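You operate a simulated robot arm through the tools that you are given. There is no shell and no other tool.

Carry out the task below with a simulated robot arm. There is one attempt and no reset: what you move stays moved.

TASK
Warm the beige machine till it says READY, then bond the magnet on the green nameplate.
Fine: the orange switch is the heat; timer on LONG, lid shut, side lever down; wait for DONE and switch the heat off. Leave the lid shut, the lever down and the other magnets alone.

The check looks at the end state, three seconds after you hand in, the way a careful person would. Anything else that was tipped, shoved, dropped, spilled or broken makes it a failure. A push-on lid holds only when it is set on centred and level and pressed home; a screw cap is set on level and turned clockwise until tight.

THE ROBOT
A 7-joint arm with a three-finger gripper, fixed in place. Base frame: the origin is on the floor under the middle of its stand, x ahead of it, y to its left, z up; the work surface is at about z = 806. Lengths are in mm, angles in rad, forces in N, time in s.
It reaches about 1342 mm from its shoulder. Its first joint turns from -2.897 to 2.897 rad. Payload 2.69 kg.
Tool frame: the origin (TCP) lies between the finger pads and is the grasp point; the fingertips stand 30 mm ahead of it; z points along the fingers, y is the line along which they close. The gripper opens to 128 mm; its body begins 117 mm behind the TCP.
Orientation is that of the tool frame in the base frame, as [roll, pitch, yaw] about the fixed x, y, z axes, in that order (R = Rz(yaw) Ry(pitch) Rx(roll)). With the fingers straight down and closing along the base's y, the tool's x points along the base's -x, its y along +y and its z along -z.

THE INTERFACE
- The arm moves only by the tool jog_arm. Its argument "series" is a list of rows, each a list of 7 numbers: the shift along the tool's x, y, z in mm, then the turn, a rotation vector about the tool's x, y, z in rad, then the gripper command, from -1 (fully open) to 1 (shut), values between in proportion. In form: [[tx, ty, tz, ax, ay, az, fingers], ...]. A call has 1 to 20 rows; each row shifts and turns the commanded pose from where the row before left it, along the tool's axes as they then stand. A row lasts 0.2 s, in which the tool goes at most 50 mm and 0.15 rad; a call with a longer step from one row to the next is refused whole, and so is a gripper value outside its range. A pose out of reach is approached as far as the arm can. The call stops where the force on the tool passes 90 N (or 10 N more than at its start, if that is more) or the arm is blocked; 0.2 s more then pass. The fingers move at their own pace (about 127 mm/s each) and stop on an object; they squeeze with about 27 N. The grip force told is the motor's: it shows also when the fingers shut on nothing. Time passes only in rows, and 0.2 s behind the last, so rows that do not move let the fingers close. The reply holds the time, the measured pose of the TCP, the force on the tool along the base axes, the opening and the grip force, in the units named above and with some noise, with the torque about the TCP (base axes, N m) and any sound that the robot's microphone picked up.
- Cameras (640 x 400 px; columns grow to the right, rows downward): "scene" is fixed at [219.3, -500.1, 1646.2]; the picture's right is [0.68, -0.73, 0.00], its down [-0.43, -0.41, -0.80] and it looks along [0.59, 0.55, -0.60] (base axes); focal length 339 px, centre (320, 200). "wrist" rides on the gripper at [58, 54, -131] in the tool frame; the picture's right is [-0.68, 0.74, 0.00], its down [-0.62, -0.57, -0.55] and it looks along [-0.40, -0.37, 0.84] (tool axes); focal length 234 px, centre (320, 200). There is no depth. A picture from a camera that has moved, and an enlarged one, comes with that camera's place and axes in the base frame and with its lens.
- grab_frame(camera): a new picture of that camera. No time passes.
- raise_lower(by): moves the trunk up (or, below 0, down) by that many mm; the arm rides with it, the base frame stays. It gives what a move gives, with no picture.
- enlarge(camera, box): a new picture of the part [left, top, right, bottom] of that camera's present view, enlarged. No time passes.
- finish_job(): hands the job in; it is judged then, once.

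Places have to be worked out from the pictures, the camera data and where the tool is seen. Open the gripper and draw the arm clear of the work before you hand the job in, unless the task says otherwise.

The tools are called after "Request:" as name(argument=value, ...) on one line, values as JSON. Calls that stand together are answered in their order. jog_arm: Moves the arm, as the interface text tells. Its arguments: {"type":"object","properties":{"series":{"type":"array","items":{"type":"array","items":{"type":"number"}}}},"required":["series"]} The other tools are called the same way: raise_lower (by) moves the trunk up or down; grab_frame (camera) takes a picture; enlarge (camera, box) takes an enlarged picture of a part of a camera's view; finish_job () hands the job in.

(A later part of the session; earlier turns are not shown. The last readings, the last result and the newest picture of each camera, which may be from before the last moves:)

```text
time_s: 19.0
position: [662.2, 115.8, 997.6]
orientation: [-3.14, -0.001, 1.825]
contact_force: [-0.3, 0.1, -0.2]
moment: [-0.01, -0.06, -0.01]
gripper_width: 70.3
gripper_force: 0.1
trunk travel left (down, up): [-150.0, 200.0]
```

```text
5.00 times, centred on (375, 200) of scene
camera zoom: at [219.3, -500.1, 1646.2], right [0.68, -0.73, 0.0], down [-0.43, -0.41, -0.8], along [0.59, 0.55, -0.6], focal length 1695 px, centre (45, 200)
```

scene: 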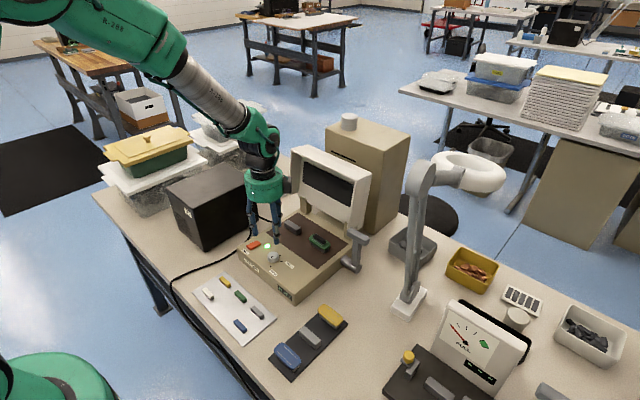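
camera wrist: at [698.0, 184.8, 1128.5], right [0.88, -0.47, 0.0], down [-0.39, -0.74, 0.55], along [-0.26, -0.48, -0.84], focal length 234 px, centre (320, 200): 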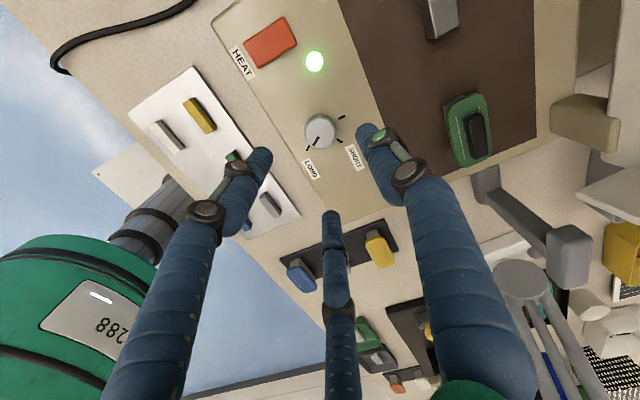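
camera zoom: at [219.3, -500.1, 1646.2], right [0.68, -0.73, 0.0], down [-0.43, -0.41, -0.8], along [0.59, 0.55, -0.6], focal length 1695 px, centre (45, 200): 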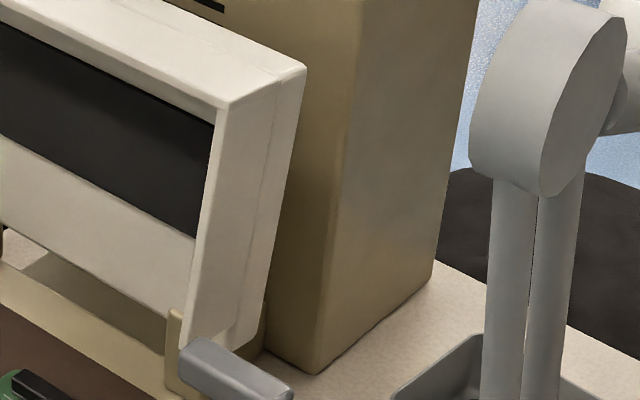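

The timer is set. The lid is a tray about 84 mm thick, leaning back roughly 8°, top edge at x about 870–955, z about 1110–1120, y about -25 to 250, with about 75 mm of room to the cabinet behind. I lift high, turn the hand back square to the base and look at the lid's left end from above.

Request:
jog_arm(series=[[0, 0, -25, 0, 0, -0.1316, -1], [0, 0, -25, 0, 0, -0.1316, -1], [0, 0, -25, 0, 0, -0.1316, -1], [0, 0, -25, 0, 0, -0.1316, -1], [0, 0, -25, 0, 0, -0.1316, -1], [0, 0, -25, 0, 0, -0.1316, -1], [0, 0, -25, 0, 0, -0.1316, -1], [0, 0, -25, 0, 0, -0.1316, -1], [0, 0, -25, 0, 0, -0.1316, -1], [0, 0, -25, 0, 0, -0.1316, -1], [-28, 35, -5, 0, 0, 0, -1], [-28, 35, -5, 0, 0, 0, -1], [-28, 35, -5, 0, 0, 0, -1], [-28, 35, -5, 0, 0, 0, -1], [-28, 35, -5, 0, 0, 0, -1], [-28, 33, 0, 0, 0, 0, -1], [0, 0, 0, 0, 0, 0, -1]])

Request:
grab_frame(camera="wrist")

Request:
grab_frame(camera="scene")

Request:
enlarge(camera="scene", box=[270, 280, 310, 305])

```text
time_s: 22.6
position: [830.1, 323.3, 1272.2]
orientation: [-3.141, -0.003, 3.142]
contact_force: [0.5, 0.0, -0.8]
moment: [-0.04, 0.03, 0.0]
gripper_width: 127.9
gripper_force: 0.0
trunk travel left (down, up): [-150.0, 200.0]
```

```text
taken
camera wrist: at [771.0, 377.1, 1403.1], right [0.68, 0.74, 0.0], down [0.62, -0.56, 0.55], along [0.4, -0.37, -0.84], focal length 234 px, centre (320, 200)
```

wrist: 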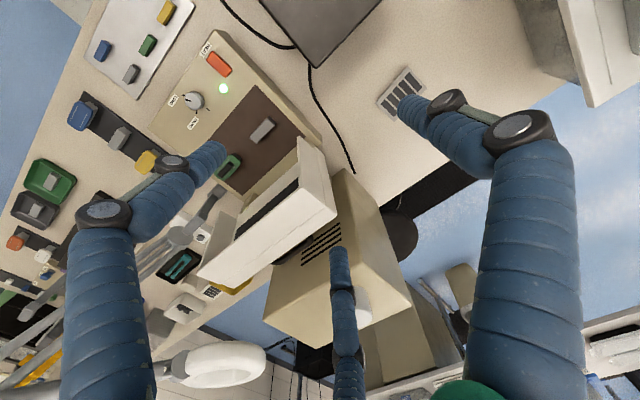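

```text
taken
```

scene: 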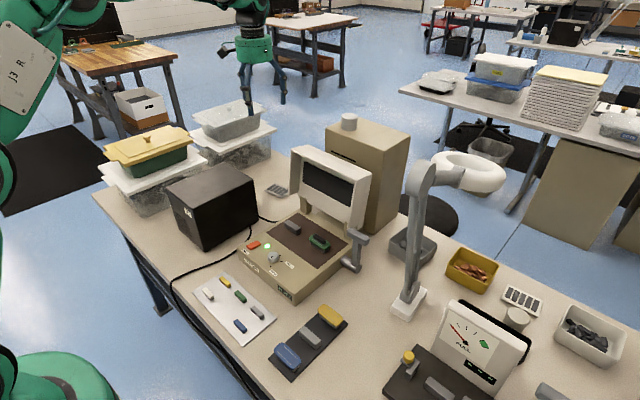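

```text
16.00 times, centred on (290, 292) of scene
camera zoom: at [219.3, -500.1, 1646.2], right [0.68, -0.73, 0.0], down [-0.43, -0.41, -0.8], along [0.59, 0.55, -0.6], focal length 5424 px, centre (800, -1280)
```

zoom: 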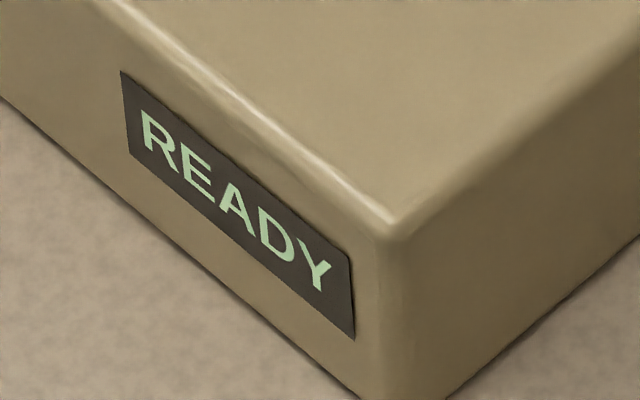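

Request:
enlarge(camera="wrist", box=[180, 100, 420, 340])

Request:
enlarge(camera="wrist", box=[270, 120, 370, 220])

```text
1.67 times, centred on (300, 220) of wrist
camera zoom: at [771.0, 377.1, 1403.1], right [0.68, 0.74, 0.0], down [0.62, -0.56, 0.55], along [0.4, -0.37, -0.84], focal length 390 px, centre (353, 167)
```

zoom: 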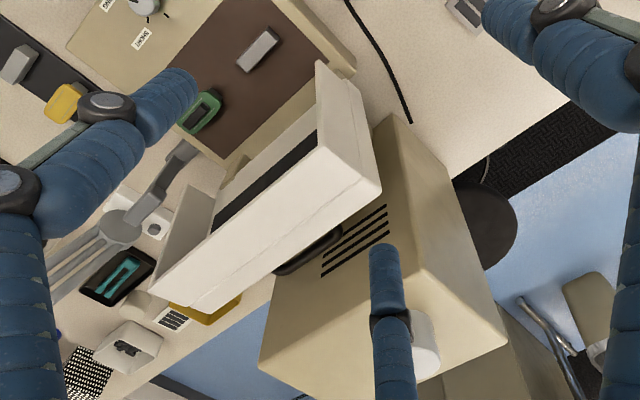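

```text
4.00 times, centred on (320, 170) of wrist
camera zoom: at [771.0, 377.1, 1403.1], right [0.68, 0.74, 0.0], down [0.62, -0.56, 0.55], along [0.4, -0.37, -0.84], focal length 937 px, centre (320, 320)
```

zoom: 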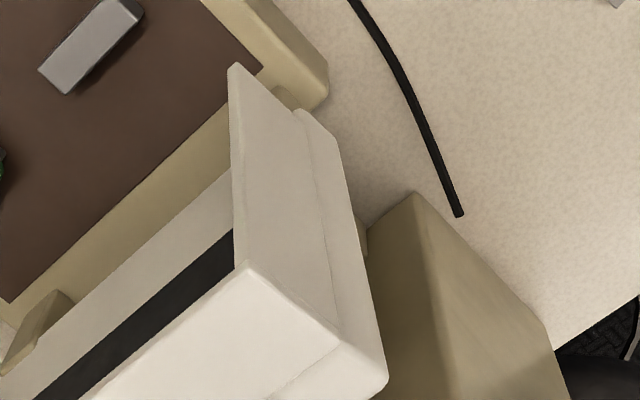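

The wrist view gives the lid well: top-front edge [874, 1115], top-back [951, 1107] (x, z), left face at y = 246, leaning back 7.5°, about 77 mm thick. I will straddle it from above with the two side fingers (one in front, one behind) and the third finger outside its left end, so I can lower it under control; first I go above it and tilt to match.

Request:
jog_arm(series=[[-23.1, -31.5, 23, 0, 0, 0, -1], [-23.1, -31.5, 23, 0, 0, 0, -1], [-23.1, -31.5, 23, 0, 0, 0, -1], [-23.1, -31.5, 23, 0, 0, 0, -1], [0, 0, 0, 0, 0.134, 0, -1], [0, 0, 0, 0, 0, 0, -1]])

Request:
grab_frame(camera="wrist")

Request:
enlarge(camera="scene", box=[240, 60, 420, 240])

```text
time_s: 24.0
position: [922.0, 197.5, 1180.1]
orientation: [3.141, -0.136, -3.14]
contact_force: [0.7, 0.2, -0.9]
moment: [-0.02, 0.07, 0.01]
gripper_width: 127.9
gripper_force: 0.1
trunk travel left (down, up): [-150.0, 200.0]
```

```text
taken
camera wrist: at [881.6, 251.0, 1317.9], right [0.67, 0.74, -0.09], down [0.68, -0.56, 0.46], along [0.29, -0.37, -0.88], focal length 234 px, centre (320, 200)
```

wrist: 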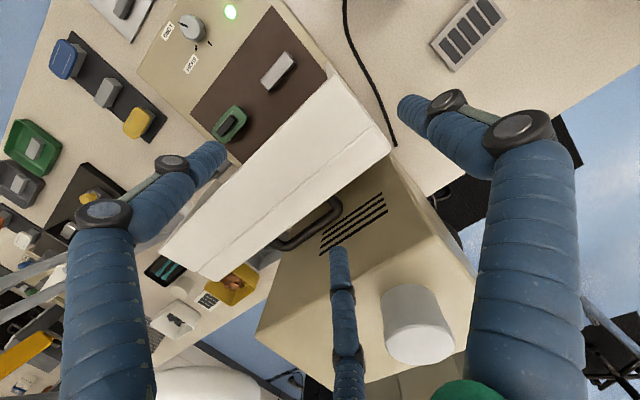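

```text
2.22 times, centred on (330, 150) of scene
camera zoom: at [219.3, -500.1, 1646.2], right [0.68, -0.73, 0.0], down [-0.43, -0.41, -0.8], along [0.59, 0.55, -0.6], focal length 753 px, centre (298, 311)
```

zoom: 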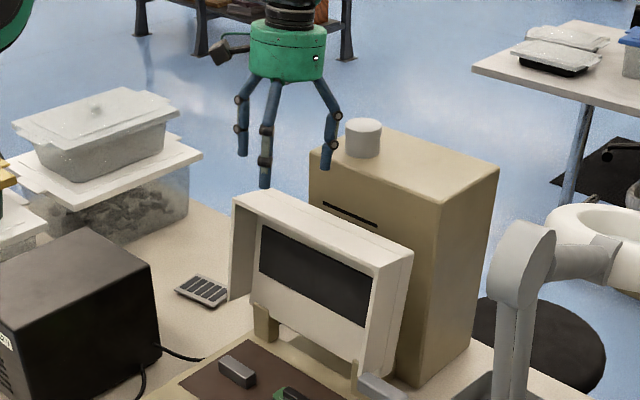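

There is a dark curved bar visible behind the lid; I look closer at it before lowering a finger there.

Request:
enlarge(camera="wrist", box=[240, 140, 420, 300])

```text
2.50 times, centred on (330, 220) of wrist
camera zoom: at [881.6, 251.0, 1317.9], right [0.67, 0.74, -0.09], down [0.68, -0.56, 0.46], along [0.29, -0.37, -0.88], focal length 585 px, centre (295, 150)
```

zoom: 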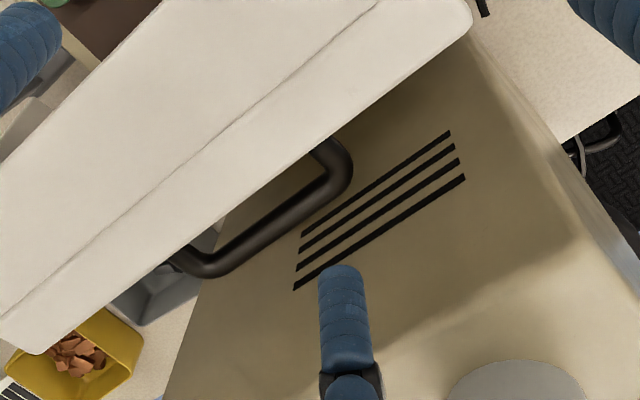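

The bar is the lid's own handle on its back: it spans y about 60–168, sticking out to x about 990 near z 1085. My rear finger (y = TCP y - 36) must clear it, so I shift to y = 228 and lower partway, then check.

Request:
jog_arm(series=[[0, 31, 0, 0, 0, 0, -1], [0, 0, 25, 0, 0, 0, -1], [0, 0, 0, 0, 0, 0, -1]])

Request:
grab_frame(camera="wrist")

Request:
enlarge(camera="scene", box=[260, 90, 400, 230])

```text
time_s: 24.8
position: [919.1, 227.8, 1157.1]
orientation: [3.14, -0.136, 3.142]
contact_force: [0.3, 0.7, 0.6]
moment: [0.01, 0.04, 0.02]
gripper_width: 128.2
gripper_force: 0.1
trunk travel left (down, up): [-150.0, 200.0]
```

```text
taken
camera wrist: at [877.7, 281.2, 1294.2], right [0.67, 0.74, -0.09], down [0.68, -0.57, 0.46], along [0.29, -0.37, -0.88], focal length 234 px, centre (320, 200)
```

wrist: 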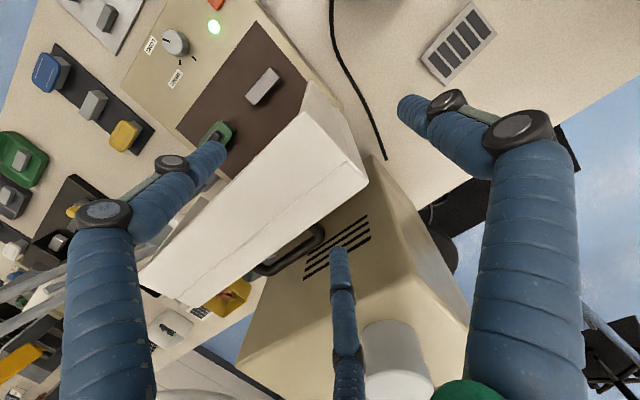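

```text
2.86 times, centred on (330, 160) of scene
camera zoom: at [219.3, -500.1, 1646.2], right [0.68, -0.73, 0.0], down [-0.43, -0.41, -0.8], along [0.59, 0.55, -0.6], focal length 969 px, centre (291, 314)
```

zoom: 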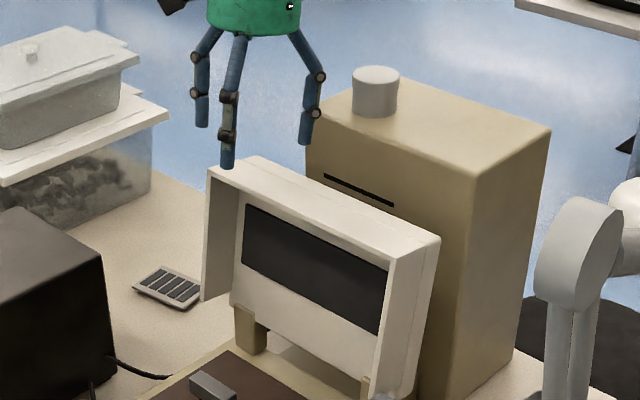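

Fingers look clear: front tip near x 856, rear tip near x 978 at y about 191, past the handle's end. I lower 66 mm so the fingers straddle the lid's top.

Request:
jog_arm(series=[[0, 0, 20, 0, 0, 0, -1], [0, 0, 16, 0, 0, 0, -1], [0, 0, 16, 0, 0, 0, -1], [0, 0, 14, 0, 0, 0, -1], [0, 0, 0, 0, 0, 0, -1]])

Request:
grab_frame(camera="wrist")

Request:
enlarge(camera="scene", box=[260, 90, 400, 230])

```text
time_s: 26.0
position: [909.3, 227.8, 1091.1]
orientation: [-3.141, -0.133, -3.142]
contact_force: [1.2, 0.0, 0.5]
moment: [0.01, 0.02, -0.02]
gripper_width: 128.0
gripper_force: 0.0
trunk travel left (down, up): [-150.0, 200.0]
```

```text
taken
camera wrist: at [869.4, 282.3, 1228.4], right [0.67, 0.74, -0.09], down [0.68, -0.57, 0.46], along [0.29, -0.37, -0.88], focal length 234 px, centre (320, 200)
```

wrist: 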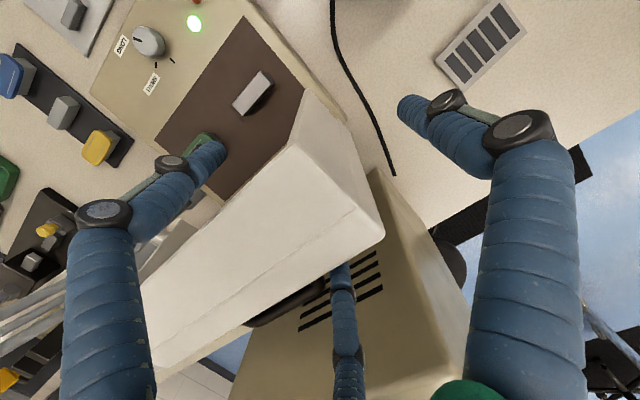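

```text
2.86 times, centred on (330, 160) of scene
camera zoom: at [219.3, -500.1, 1646.2], right [0.68, -0.73, 0.0], down [-0.43, -0.41, -0.8], along [0.59, 0.55, -0.6], focal length 969 px, centre (291, 314)
```

zoom: 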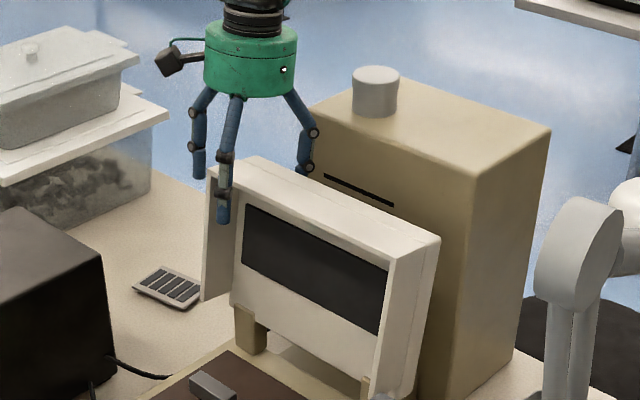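

The lid's top now stands between the front and rear fingers with no contact. I start swinging the hand about the estimated hinge ([890, 906] in x, z), 0.08 rad per row.

Request:
jog_arm(series=[[15.2, 0, 1.0, 0, -0.08, 0, -1], [15.2, 0, 1.0, 0, -0.08, 0, -1], [15.2, 0, 1.0, 0, -0.08, 0, -1], [15.2, 0, 1.0, 0, -0.08, 0, -1]])

Request:
grab_frame(camera="wrist")

Request:
enlarge(camera="scene", box=[240, 90, 400, 250])

```text
time_s: 27.0
position: [849.0, 228.5, 1087.1]
orientation: [3.141, 0.185, -3.14]
contact_force: [0.3, 0.4, 0.0]
moment: [0.0, 0.08, 0.0]
gripper_width: 128.0
gripper_force: 0.0
trunk travel left (down, up): [-150.0, 200.0]
```

```text
taken
camera wrist: at [766.8, 282.2, 1204.9], right [0.66, 0.74, 0.13], down [0.5, -0.57, 0.65], along [0.55, -0.37, -0.75], focal length 234 px, centre (320, 200)
```

wrist: 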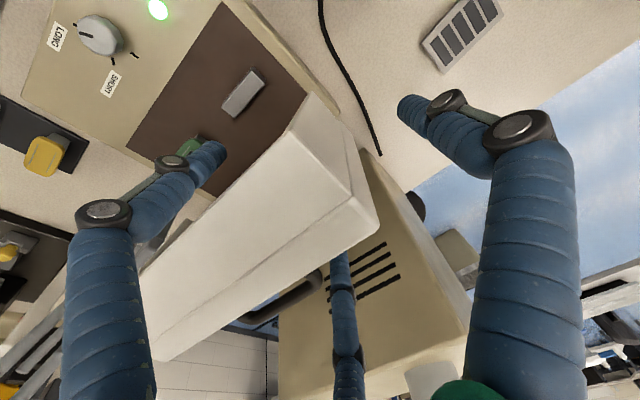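

```text
2.50 times, centred on (320, 170) of scene
camera zoom: at [219.3, -500.1, 1646.2], right [0.68, -0.73, 0.0], down [-0.43, -0.41, -0.8], along [0.59, 0.55, -0.6], focal length 848 px, centre (320, 275)
```

zoom: 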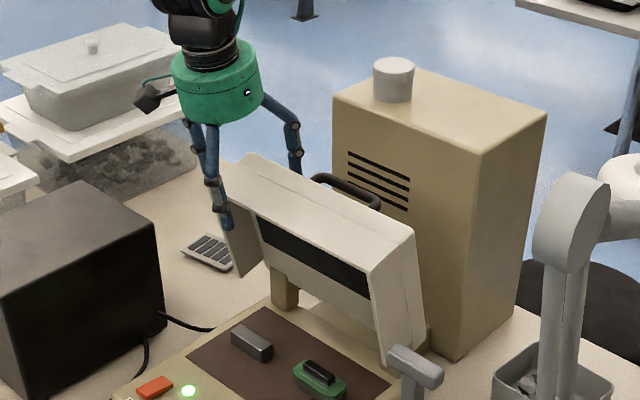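

The lid swings along with the hand and the force stays near zero. I continue the arc.

Request:
jog_arm(series=[[15.2, 0, 1.0, 0, -0.08, 0, -1], [15.2, 0, 1.0, 0, -0.08, 0, -1], [15.2, 0, 1.0, 0, -0.08, 0, -1], [15.2, 0, 1.0, 0, -0.08, 0, -1]])

Request:
grab_frame(camera="wrist")

Request:
enlarge(camera="scene", box=[220, 110, 400, 290])

```text
time_s: 28.0
position: [792.2, 227.4, 1064.8]
orientation: [3.141, 0.506, 3.141]
contact_force: [-3.1, -0.3, 0.1]
moment: [0.01, 0.13, -0.16]
gripper_width: 128.2
gripper_force: 0.1
trunk travel left (down, up): [-150.0, 200.0]
```

```text
taken
camera wrist: at [677.1, 281.7, 1151.6], right [0.59, 0.74, 0.33], down [0.27, -0.57, 0.78], along [0.76, -0.37, -0.54], focal length 234 px, centre (320, 200)
```

wrist: 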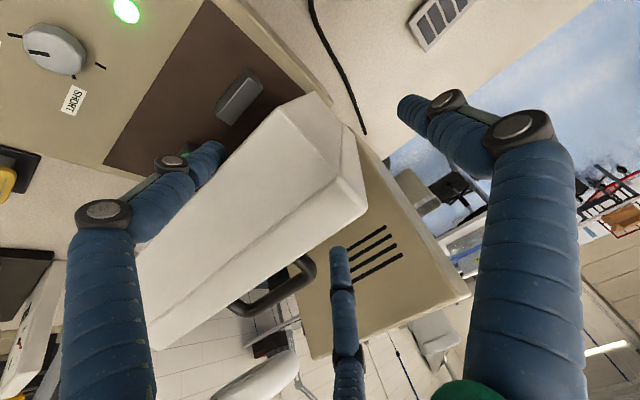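

```text
2.22 times, centred on (310, 200) of scene
camera zoom: at [219.3, -500.1, 1646.2], right [0.68, -0.73, 0.0], down [-0.43, -0.41, -0.8], along [0.59, 0.55, -0.6], focal length 753 px, centre (342, 200)
```

zoom: 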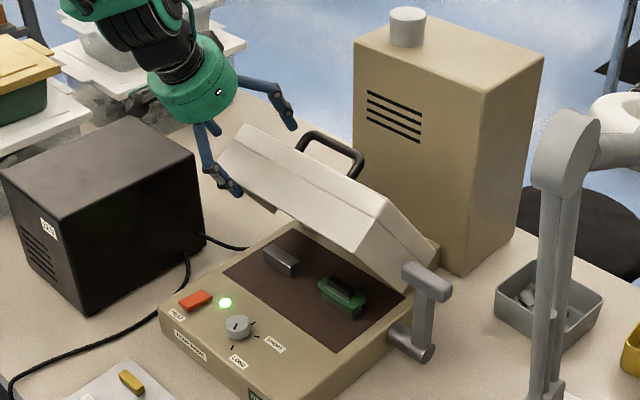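

The lid now rests lightly on the front finger (about 3 N) and follows it down. I continue lowering along the arc.

Request:
jog_arm(series=[[15.2, 0, 1.0, 0, -0.08, 0, -1], [15.2, 0, 1.0, 0, -0.08, 0, -1], [15.2, 0, 1.0, 0, -0.08, 0, -1], [15.2, 0, 1.0, 0, -0.08, 0, -1]])

Request:
grab_frame(camera="wrist")

Request:
enlarge(camera="scene", box=[200, 130, 380, 310])

```text
time_s: 29.0
position: [746.8, 228.4, 1033.2]
orientation: [3.137, 0.833, 3.139]
contact_force: [-1.1, 0.7, 1.4]
moment: [0.07, 0.12, -0.06]
gripper_width: 128.1
gripper_force: 0.1
trunk travel left (down, up): [-150.0, 200.0]
```

```text
taken
camera wrist: at [610.0, 281.9, 1077.4], right [0.45, 0.74, 0.5], down [0.01, -0.57, 0.82], along [0.89, -0.37, -0.27], focal length 234 px, centre (320, 200)
```

wrist: 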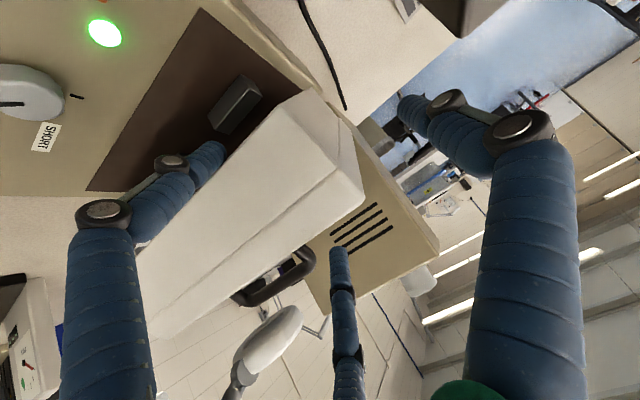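

```text
2.22 times, centred on (290, 220) of scene
camera zoom: at [219.3, -500.1, 1646.2], right [0.68, -0.73, 0.0], down [-0.43, -0.41, -0.8], along [0.59, 0.55, -0.6], focal length 753 px, centre (387, 156)
```

zoom: 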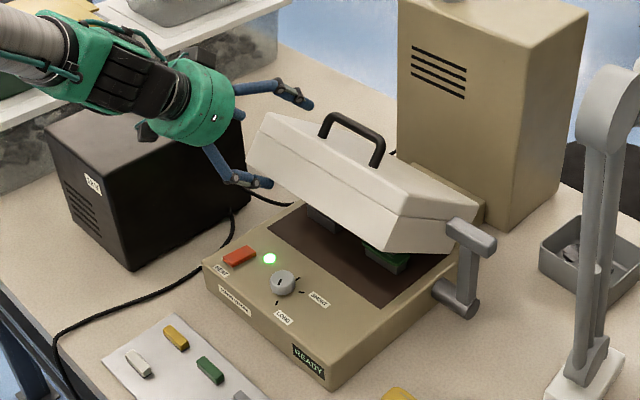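

The lid is about 25–30° from shut and still supported. Before going lower I check the whole arm against the black box in the full scene view.

Request:
grab_frame(camera="scene")

Request:
enlarge(camera="scene", box=[260, 190, 400, 290])

```text
taken
```

scene: 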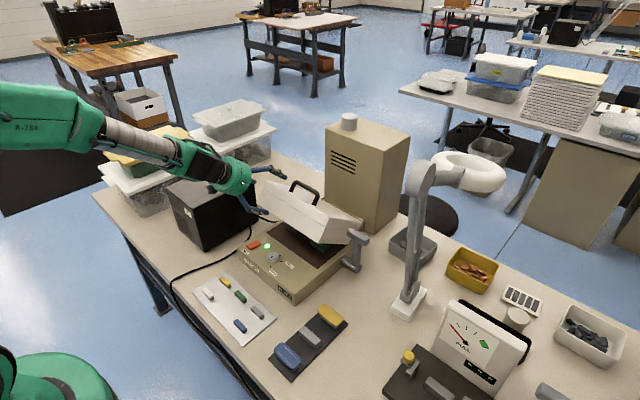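

```text
4.00 times, centred on (330, 240) of scene
camera zoom: at [219.3, -500.1, 1646.2], right [0.68, -0.73, 0.0], down [-0.43, -0.41, -0.8], along [0.59, 0.55, -0.6], focal length 1356 px, centre (280, 40)
```

zoom: 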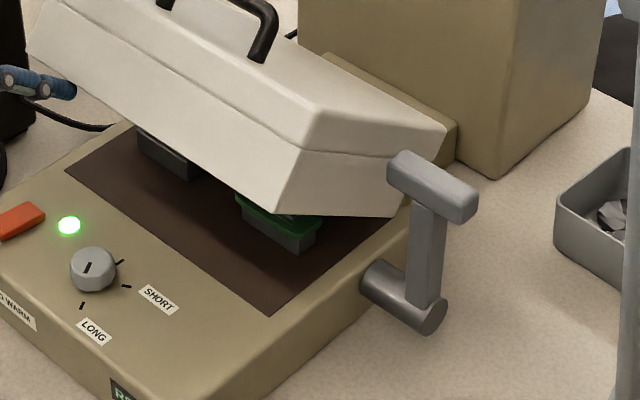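

The arm is well clear of the box. From the two lid positions the real hinge is near [910, 924], so the finger is only just under the lid's edge; I slide 25 mm deeper along the fingers, then continue the arc with the corrected centre.

Request:
jog_arm(series=[[0, 0, 13, 0, 0, 0, -1], [0, 0, 12, 0, 0, 0, -1], [13.4, 0, 2.9, 0, -0.095, 0, -1], [13.4, 0, 2.9, 0, -0.095, 0, -1]])

Request:
grab_frame(camera="wrist")

Request:
enlarge(camera="scene", box=[200, 130, 380, 310])

```text
time_s: 30.0
position: [752.2, 227.3, 985.6]
orientation: [3.141, 1.016, -3.141]
contact_force: [-1.7, -1.6, -2.9]
moment: [0.13, -0.04, -0.02]
gripper_width: 127.8
gripper_force: 0.0
trunk travel left (down, up): [-150.0, 200.0]
```

```text
taken
camera wrist: at [609.1, 281.8, 1005.1], right [0.36, 0.74, 0.57], down [-0.14, -0.57, 0.81], along [0.92, -0.37, -0.1], focal length 234 px, centre (320, 200)
```

wrist: 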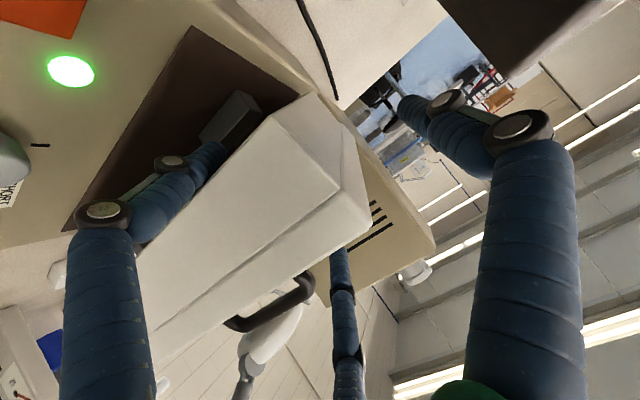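

```text
2.22 times, centred on (290, 220) of scene
camera zoom: at [219.3, -500.1, 1646.2], right [0.68, -0.73, 0.0], down [-0.43, -0.41, -0.8], along [0.59, 0.55, -0.6], focal length 753 px, centre (387, 156)
```

zoom: 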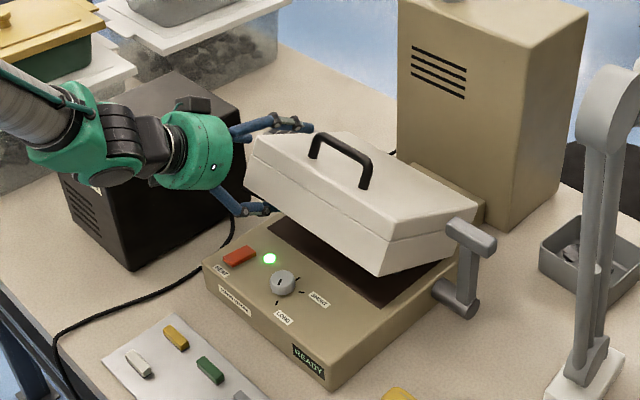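

About 24° remain, lid riding on the front finger. The grey holder on the platen (x about 803) is beyond my fingertip (x about 733), so I go on: three more rows, turning a little more than the arc to stay parallel with the lid.

Request:
jog_arm(series=[[13.4, 0, 2.9, 0, -0.12, 0, -1], [13.4, 0, 2.9, 0, -0.12, 0, -1], [0, 0, 0, 0, 0, 0, -1]])

Request:
grab_frame(camera="wrist")

Request:
enlarge(camera="scene", box=[200, 130, 380, 310])

```text
time_s: 30.8
position: [744.5, 228.5, 958.4]
orientation: [-3.141, 1.255, -3.141]
contact_force: [-0.1, 1.1, -4.0]
moment: [0.15, -0.21, -0.01]
gripper_width: 128.0
gripper_force: 0.0
trunk travel left (down, up): [-150.0, 200.0]
```

```text
taken
camera wrist: at [601.3, 282.1, 943.7], right [0.21, 0.74, 0.64], down [-0.33, -0.57, 0.76], along [0.92, -0.37, 0.12], focal length 234 px, centre (320, 200)
```

wrist: 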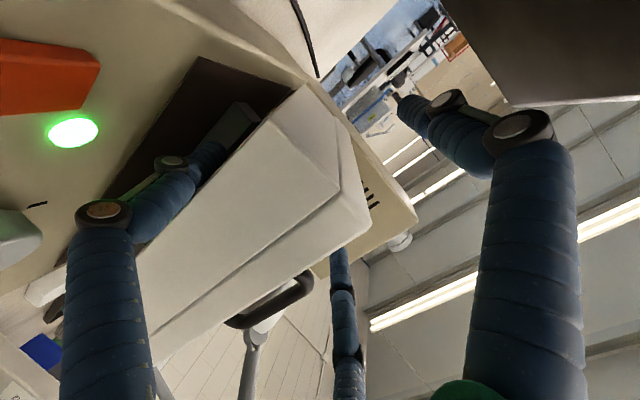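

```text
2.22 times, centred on (290, 220) of scene
camera zoom: at [219.3, -500.1, 1646.2], right [0.68, -0.73, 0.0], down [-0.43, -0.41, -0.8], along [0.59, 0.55, -0.6], focal length 753 px, centre (387, 156)
```

zoom: 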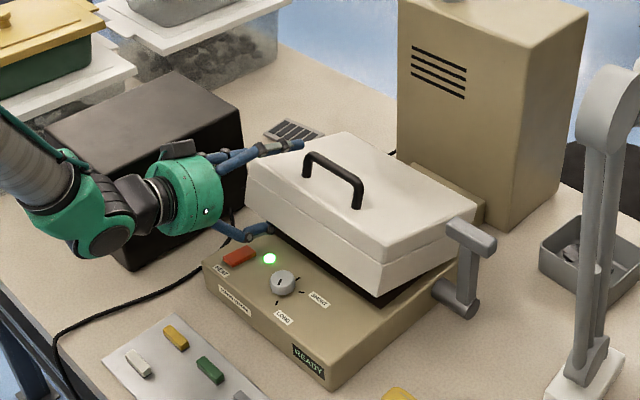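

Request:
enlarge(camera="scene", box=[240, 200, 320, 260])

Request:
enlarge(camera="scene", box=[290, 210, 370, 280])

```text
6.67 times, centred on (280, 230) of scene
camera zoom: at [219.3, -500.1, 1646.2], right [0.68, -0.73, 0.0], down [-0.43, -0.41, -0.8], along [0.59, 0.55, -0.6], focal length 2260 px, centre (587, 0)
```

zoom: 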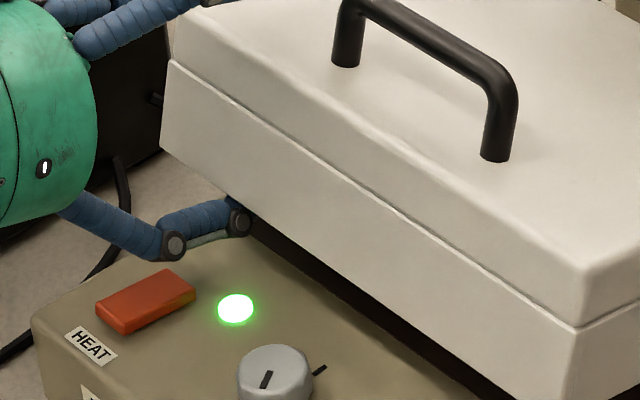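

```text
5.71 times, centred on (330, 245) of scene
camera zoom: at [219.3, -500.1, 1646.2], right [0.68, -0.73, 0.0], down [-0.43, -0.41, -0.8], along [0.59, 0.55, -0.6], focal length 1937 px, centre (263, -57)
```

zoom: 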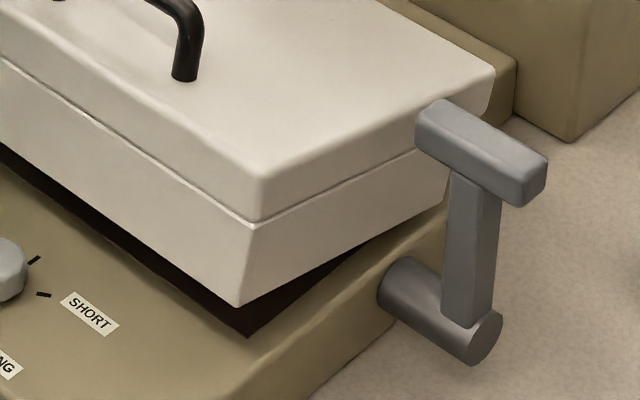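

The lid's front rim is at z about 911 (49 mm above the panel) and my lower knuckle is clear at z about 908. One and a half more steps, then I will slide the finger out.

Request:
jog_arm(series=[[13.4, 0, 2.9, 0, -0.1, 0, -1], [4, 0, 0.8, 0, -0.03, 0, -1], [0, 0, 0, 0, 0, 0, -1]])

Request:
enlarge(camera="scene", box=[220, 200, 320, 270])

Request:
grab_frame(camera="wrist")

```text
time_s: 31.6
position: [745.5, 228.9, 941.7]
orientation: [-3.139, 1.385, -3.138]
contact_force: [-1.3, 1.7, -4.6]
moment: [0.19, -0.05, -0.02]
gripper_width: 128.0
gripper_force: 0.0
trunk travel left (down, up): [-150.0, 200.0]
```

```text
5.71 times, centred on (270, 235) of scene
camera zoom: at [219.3, -500.1, 1646.2], right [0.68, -0.73, 0.0], down [-0.43, -0.41, -0.8], along [0.59, 0.55, -0.6], focal length 1937 px, centre (606, 0)
```

zoom: 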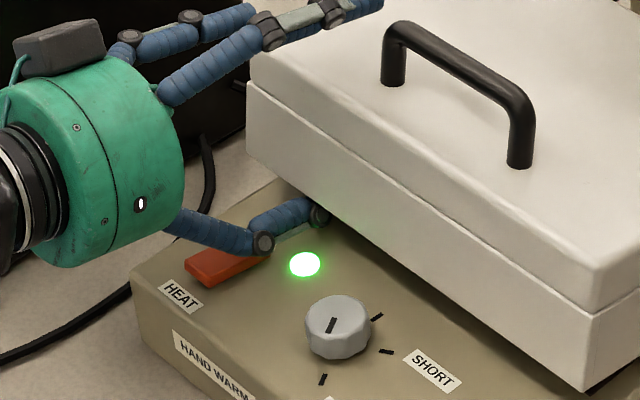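

```text
taken
camera wrist: at [602.8, 281.9, 908.0], right [0.12, 0.74, 0.66], down [-0.43, -0.57, 0.71], along [0.9, -0.37, 0.24], focal length 234 px, centre (320, 200)
```

wrist: 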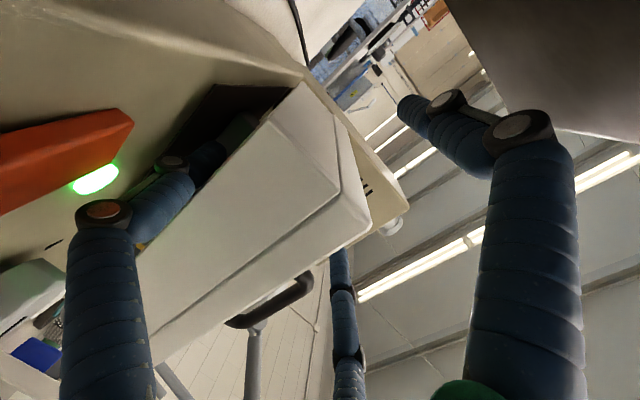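

The rim is about 30 mm above the panel. My lower knuckle is close over the heat switch's corner, so I shift 6 mm to the right, then draw the fingers back and slightly up, out from under the lid.

Request:
jog_arm(series=[[-3, -6, -6, 0, 0, 0, -1], [-4, 0, -15, 0, 0, 0, -1], [-2, 0, -18, 0, 0, 0, -1], [0, 0, -20, 0, 0, 0, -1], [0, 0, -30, 0, 0, 0, -1], [0, 0, -35, 0, 0, 0, -1]])

Request:
grab_frame(camera="scene")

Request:
enlarge(camera="scene", box=[220, 180, 370, 310])

```text
time_s: 33.0
position: [622.1, 222.5, 973.4]
orientation: [-3.14, 1.385, -3.14]
contact_force: [0.5, -0.2, -1.2]
moment: [0.03, 0.0, -0.02]
gripper_width: 128.1
gripper_force: 0.1
trunk travel left (down, up): [-150.0, 200.0]
```

```text
taken
```

scene: 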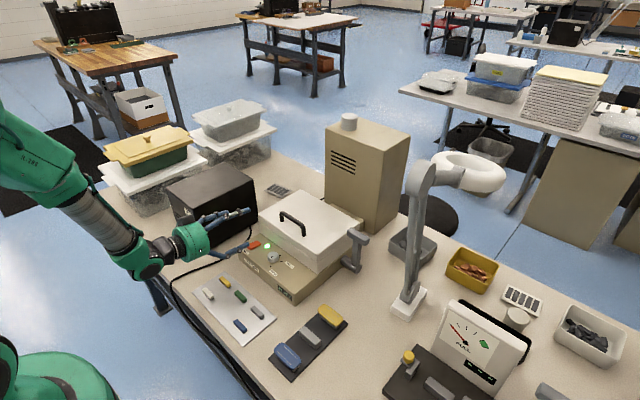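

```text
3.08 times, centred on (295, 245) of scene
camera zoom: at [219.3, -500.1, 1646.2], right [0.68, -0.73, 0.0], down [-0.43, -0.41, -0.8], along [0.59, 0.55, -0.6], focal length 1043 px, centre (397, 62)
```

zoom: 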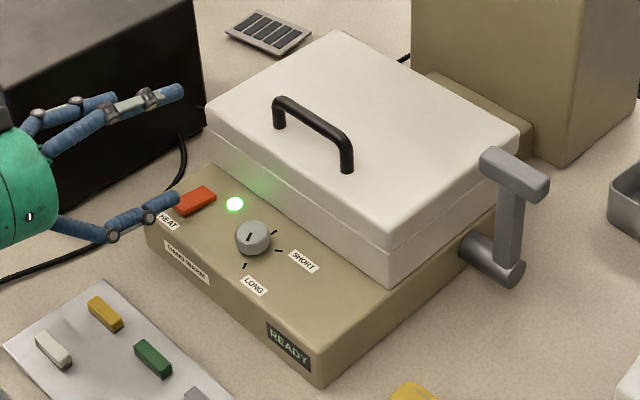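

The lid has come down. I check whether it is fully seated and what the display says.

Request:
enlarge(camera="scene", box=[290, 225, 370, 285])

Request:
enlarge(camera="scene", box=[250, 205, 330, 270])

Request:
enlarge(camera="scene", box=[330, 210, 390, 280])

```text
6.67 times, centred on (330, 255) of scene
camera zoom: at [219.3, -500.1, 1646.2], right [0.68, -0.73, 0.0], down [-0.43, -0.41, -0.8], along [0.59, 0.55, -0.6], focal length 2260 px, centre (253, -167)
```

zoom: 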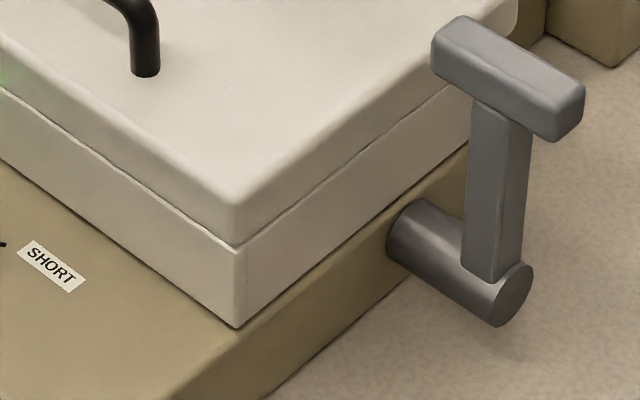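

```text
6.15 times, centred on (290, 238) of scene
camera zoom: at [219.3, -500.1, 1646.2], right [0.68, -0.73, 0.0], down [-0.43, -0.41, -0.8], along [0.59, 0.55, -0.6], focal length 2086 px, centre (505, -31)
```

zoom: 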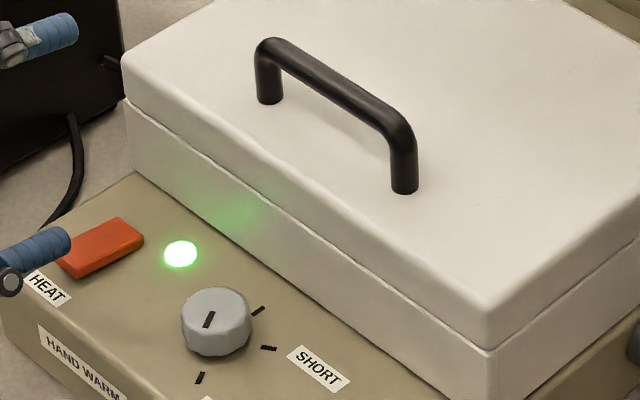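

```text
5.71 times, centred on (360, 245) of scene
camera zoom: at [219.3, -500.1, 1646.2], right [0.68, -0.73, 0.0], down [-0.43, -0.41, -0.8], along [0.59, 0.55, -0.6], focal length 1937 px, centre (91, -57)
```

zoom: 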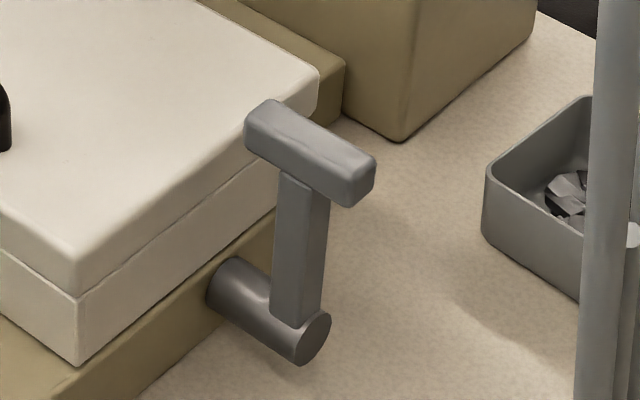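

The lid is flush all round, and the display still says READY. Now I raise the hand, turn it back to point down, shut the fingers, and travel to a place above and behind the side lever (handle bar about [835, -43…-115, 968], pivot about [838, 831]).

Request:
jog_arm(series=[[-39, 0, -7.4, 0, 0, 0, -1], [-39, 0, -7.4, 0, 0, 0, -1], [-39, 0, -7.4, 0, 0, 0, -1], [0, 0, 0, 0, 0.1385, 0, -0.5], [0, 0, 0, 0, 0.1385, 0, 0], [0, 0, 0, 0, 0.1385, 0, 0.5], [0, 0, 0, 0, 0.1385, 0, 1], [0, 0, 0, 0, 0.1385, 0, 1], [0, 0, 0, 0, 0.1385, 0, 1], [0, 0, 0, 0, 0.1385, 0, 1], [0, 0, 0, 0, 0.1385, 0, 1], [0, 0, 0, 0, 0.1385, 0, 1], [0, 0, 0, 0, 0.1385, 0, 1], [0, 0, 0, 0, 0, 0, 1]])

Request:
grab_frame(camera="wrist")

Request:
grab_frame(camera="scene")

```text
time_s: 36.0
position: [621.4, 221.6, 1093.3]
orientation: [3.141, -0.002, -3.141]
contact_force: [-0.2, -0.3, 0.0]
moment: [-0.01, 0.03, 0.02]
gripper_width: 2.0
gripper_force: 27.1
trunk travel left (down, up): [-150.0, 200.0]
```

```text
taken
camera wrist: at [563.5, 275.5, 1223.6], right [0.68, 0.74, 0.0], down [0.62, -0.57, 0.55], along [0.4, -0.37, -0.84], focal length 234 px, centre (320, 200)
```

wrist: 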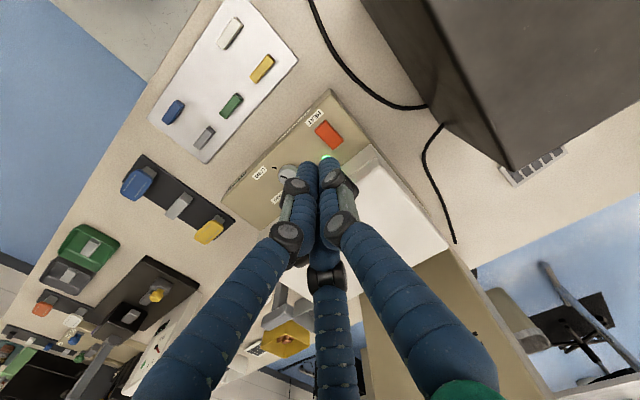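

```text
taken
```

scene: 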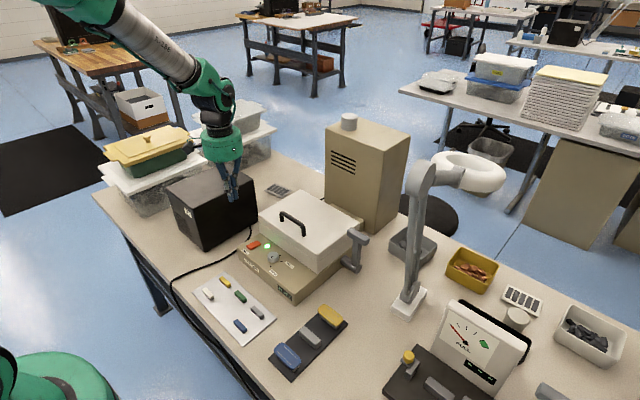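

I go partway towards the lever with the hand open to see the lever clearly from the wrist camera.

Request:
jog_arm(series=[[-23.8, -40.4, -5.4, 0, 0, 0, 0], [-23.8, -40.4, -5.4, 0, 0, 0, -1], [-23.8, -40.4, -5.4, 0, 0, 0, -1], [-23.8, -40.4, -5.4, 0, 0, 0, -1], [-23.8, -40.4, -5.4, 0, 0, 0, -1], [0, 0, 0, 0, 0, 0, -1]])

Request:
grab_frame(camera="wrist")

Request:
enlarge(camera="wrist", box=[220, 130, 420, 290])

Request:
grab_frame(camera="scene")

```text
time_s: 37.4
position: [741.9, 19.1, 1118.4]
orientation: [-3.141, -0.003, -3.14]
contact_force: [0.5, -0.2, -1.1]
moment: [0.09, 0.01, -0.01]
gripper_width: 128.1
gripper_force: 0.0
trunk travel left (down, up): [-150.0, 200.0]
```

```text
taken
camera wrist: at [683.2, 72.7, 1248.7], right [0.68, 0.74, 0.0], down [0.62, -0.57, 0.55], along [0.4, -0.37, -0.84], focal length 234 px, centre (320, 200)
```

wrist: 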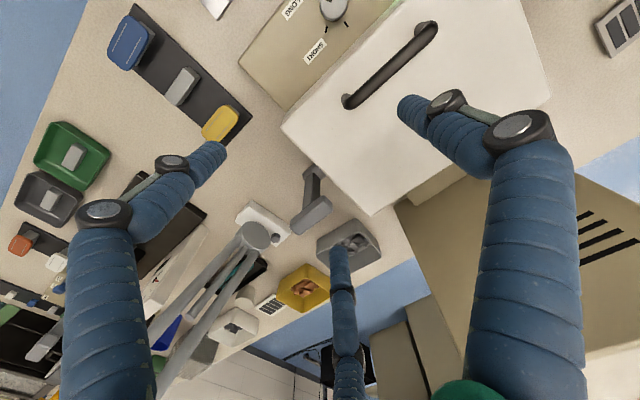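

```text
2.50 times, centred on (320, 210) of wrist
camera zoom: at [683.2, 72.7, 1248.7], right [0.68, 0.74, 0.0], down [0.62, -0.57, 0.55], along [0.4, -0.37, -0.84], focal length 585 px, centre (320, 175)
```

zoom: 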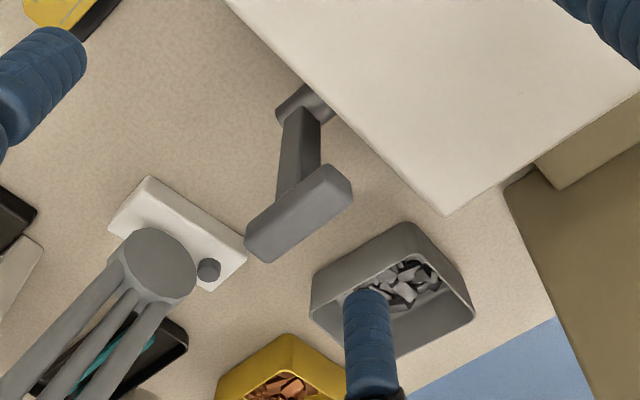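

```text
taken
```

scene: 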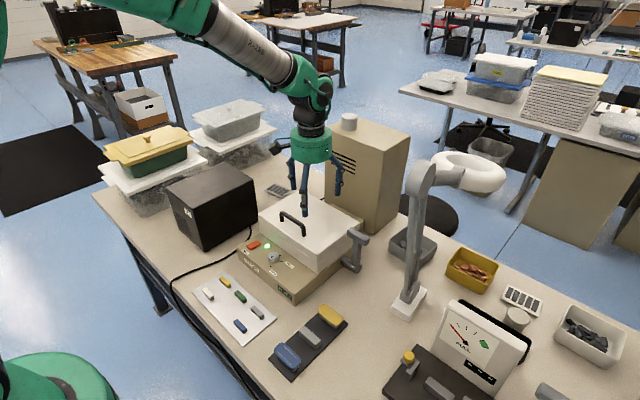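

The lever stands vertical: handle bar about x 832, y -40…-117, z 945–970. Cluster of shut fingers goes down behind it at x about 876, y -75, staying away from the desk lamp (top joint about y -240).

Request:
jog_arm(series=[[-33.5, -23.5, 0, 0, 0, 0, 0], [-33.5, -23.5, 0, 0, 0, 0, 1], [-33.5, -23.5, 0, 0, 0, 0, 1], [-33.5, -23.5, 0, 0, 0, 0, 1], [0, 0, 0, 0, 0, 0, 1], [0, 0, 30, 0, 0, 0, 1], [0, 0, 30, 0, 0, 0, 1], [0, 0, 20, 0, 0, 0, 1], [0, 0, 0, 0, 0, 0, 1]])

Request:
enlarge(camera="scene", box=[300, 120, 460, 280])

Request:
grab_frame(camera="wrist")

```text
time_s: 39.4
position: [877.0, -74.6, 1039.6]
orientation: [-3.14, 0.0, 3.141]
contact_force: [-0.1, -0.1, 0.4]
moment: [-0.02, 0.02, -0.02]
gripper_width: 2.1
gripper_force: 26.9
trunk travel left (down, up): [-150.0, 200.0]
```

```text
2.50 times, centred on (380, 200) of scene
camera zoom: at [219.3, -500.1, 1646.2], right [0.68, -0.73, 0.0], down [-0.43, -0.41, -0.8], along [0.59, 0.55, -0.6], focal length 848 px, centre (170, 200)
```

zoom: 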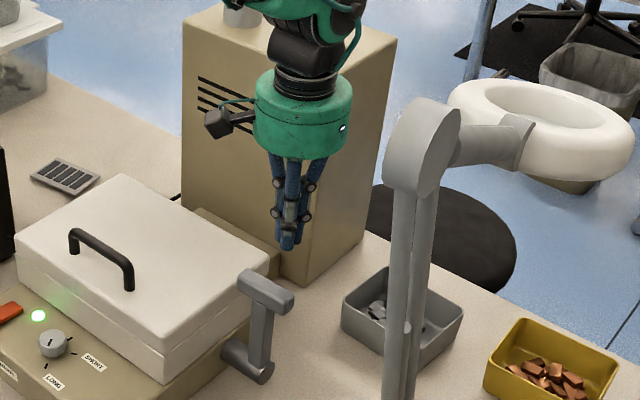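

```text
taken
camera wrist: at [816.4, -20.5, 1170.3], right [0.68, 0.74, 0.0], down [0.62, -0.57, 0.55], along [0.4, -0.37, -0.84], focal length 234 px, centre (320, 200)
```

wrist: 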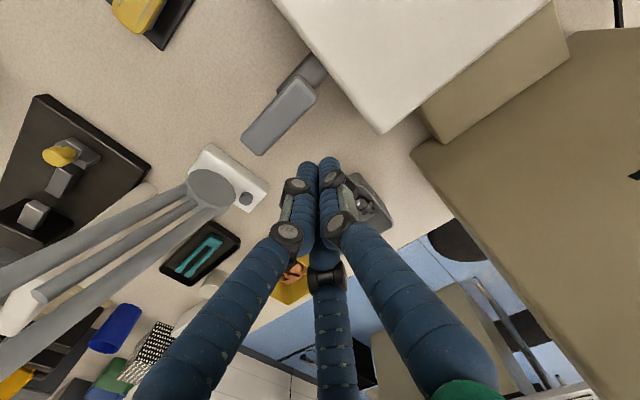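

The hand is behind the lever and clear of the lamp and cabinet. I lower the tips to about z 945 behind the handle, then push gently towards -x in small steps and watch the force.

Request:
jog_arm(series=[[0, 0, 30, 0, 0, 0, 1], [0, 0, 20, 0, 0, 0, 1], [0, 0, 14, 0, 0, 0, 1], [8, 0, 0, 0, 0, 0, 1], [6, 0, 0, 0, 0, 0, 1], [6, 0, 0, 0, 0, 0, 1], [6, 0, 0, 0, 0, 0, 1]])

Request:
enlarge(camera="scene", box=[310, 180, 410, 290])

```text
time_s: 41.0
position: [850.1, -74.1, 976.6]
orientation: [3.141, 0.0, -3.14]
contact_force: [0.2, -0.5, 0.7]
moment: [-0.01, 0.02, 0.01]
gripper_width: 2.2
gripper_force: 27.1
trunk travel left (down, up): [-150.0, 200.0]
```

```text
3.64 times, centred on (360, 235) of scene
camera zoom: at [219.3, -500.1, 1646.2], right [0.68, -0.73, 0.0], down [-0.43, -0.41, -0.8], along [0.59, 0.55, -0.6], focal length 1233 px, centre (174, 73)
```

zoom: 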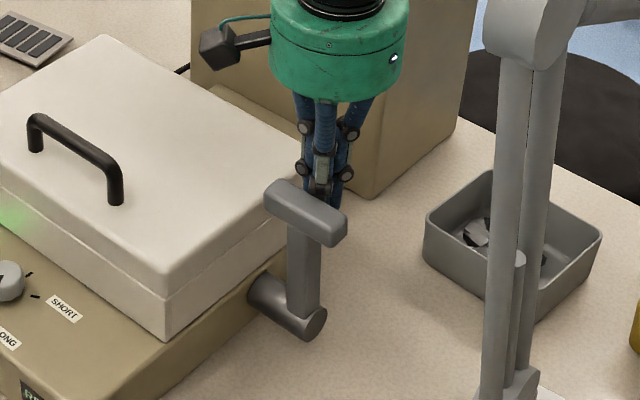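

No contact yet at x = 850; I push on in small steps.

Request:
jog_arm(series=[[6, 0, 0, 0, 0, 0, 1], [6, 0, 0, 0, 0, 0, 1], [6, 0, 0, 0, 0, 0, 1]])

Request:
enlarge(camera="scene", box=[310, 180, 410, 290])

```text
time_s: 41.8
position: [830.8, -73.8, 975.8]
orientation: [-3.141, -0.001, -3.141]
contact_force: [-0.4, -0.2, 0.2]
moment: [0.01, 0.01, 0.0]
gripper_width: 2.2
gripper_force: 27.1
trunk travel left (down, up): [-150.0, 200.0]
```

```text
3.64 times, centred on (360, 235) of scene
camera zoom: at [219.3, -500.1, 1646.2], right [0.68, -0.73, 0.0], down [-0.43, -0.41, -0.8], along [0.59, 0.55, -0.6], focal length 1233 px, centre (174, 73)
```

zoom: 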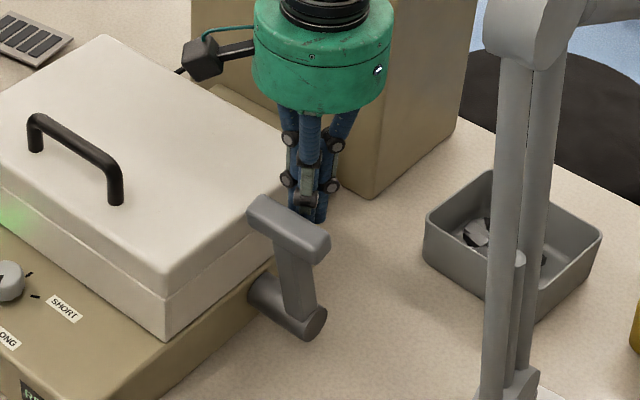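

The lever yields easily in this direction. I follow its arc forward and down.

Request:
jog_arm(series=[[20, 0, 1, 0, 0, 0, 1], [20, 0, 5, 0, 0, 0, 1], [20, 0, 8, 0, 0, 0, 1], [19, 0, 13, 0, 0, 0, 1]])

Request:
enlarge(camera="scene", box=[280, 180, 400, 300])

Request:
enlarge(camera="scene", box=[270, 280, 310, 305])

```text
time_s: 42.8
position: [751.4, -73.6, 948.0]
orientation: [-3.14, 0.001, 3.141]
contact_force: [1.2, 0.7, 0.7]
moment: [0.01, 0.01, 0.03]
gripper_width: 2.3
gripper_force: 26.6
trunk travel left (down, up): [-150.0, 200.0]
```

```text
3.33 times, centred on (340, 240) of scene
camera zoom: at [219.3, -500.1, 1646.2], right [0.68, -0.73, 0.0], down [-0.43, -0.41, -0.8], along [0.59, 0.55, -0.6], focal length 1130 px, centre (253, 67)
```

zoom: 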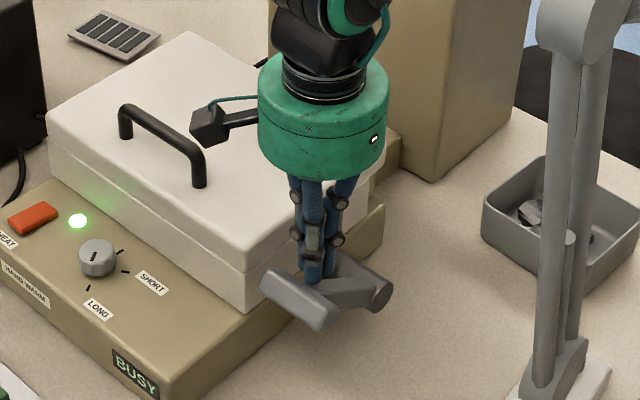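

```text
16.00 times, centred on (290, 292) of scene
camera zoom: at [219.3, -500.1, 1646.2], right [0.68, -0.73, 0.0], down [-0.43, -0.41, -0.8], along [0.59, 0.55, -0.6], focal length 5424 px, centre (800, -1280)
```

zoom: 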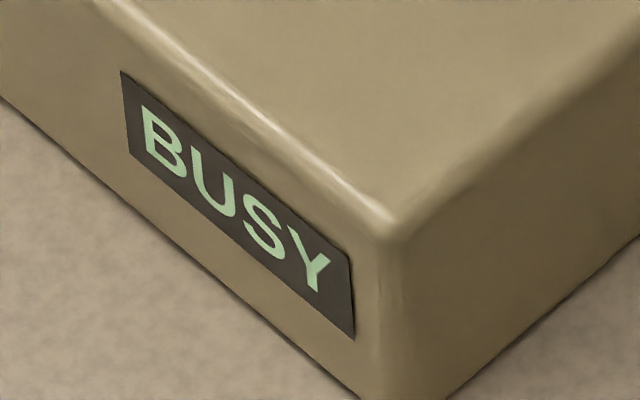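

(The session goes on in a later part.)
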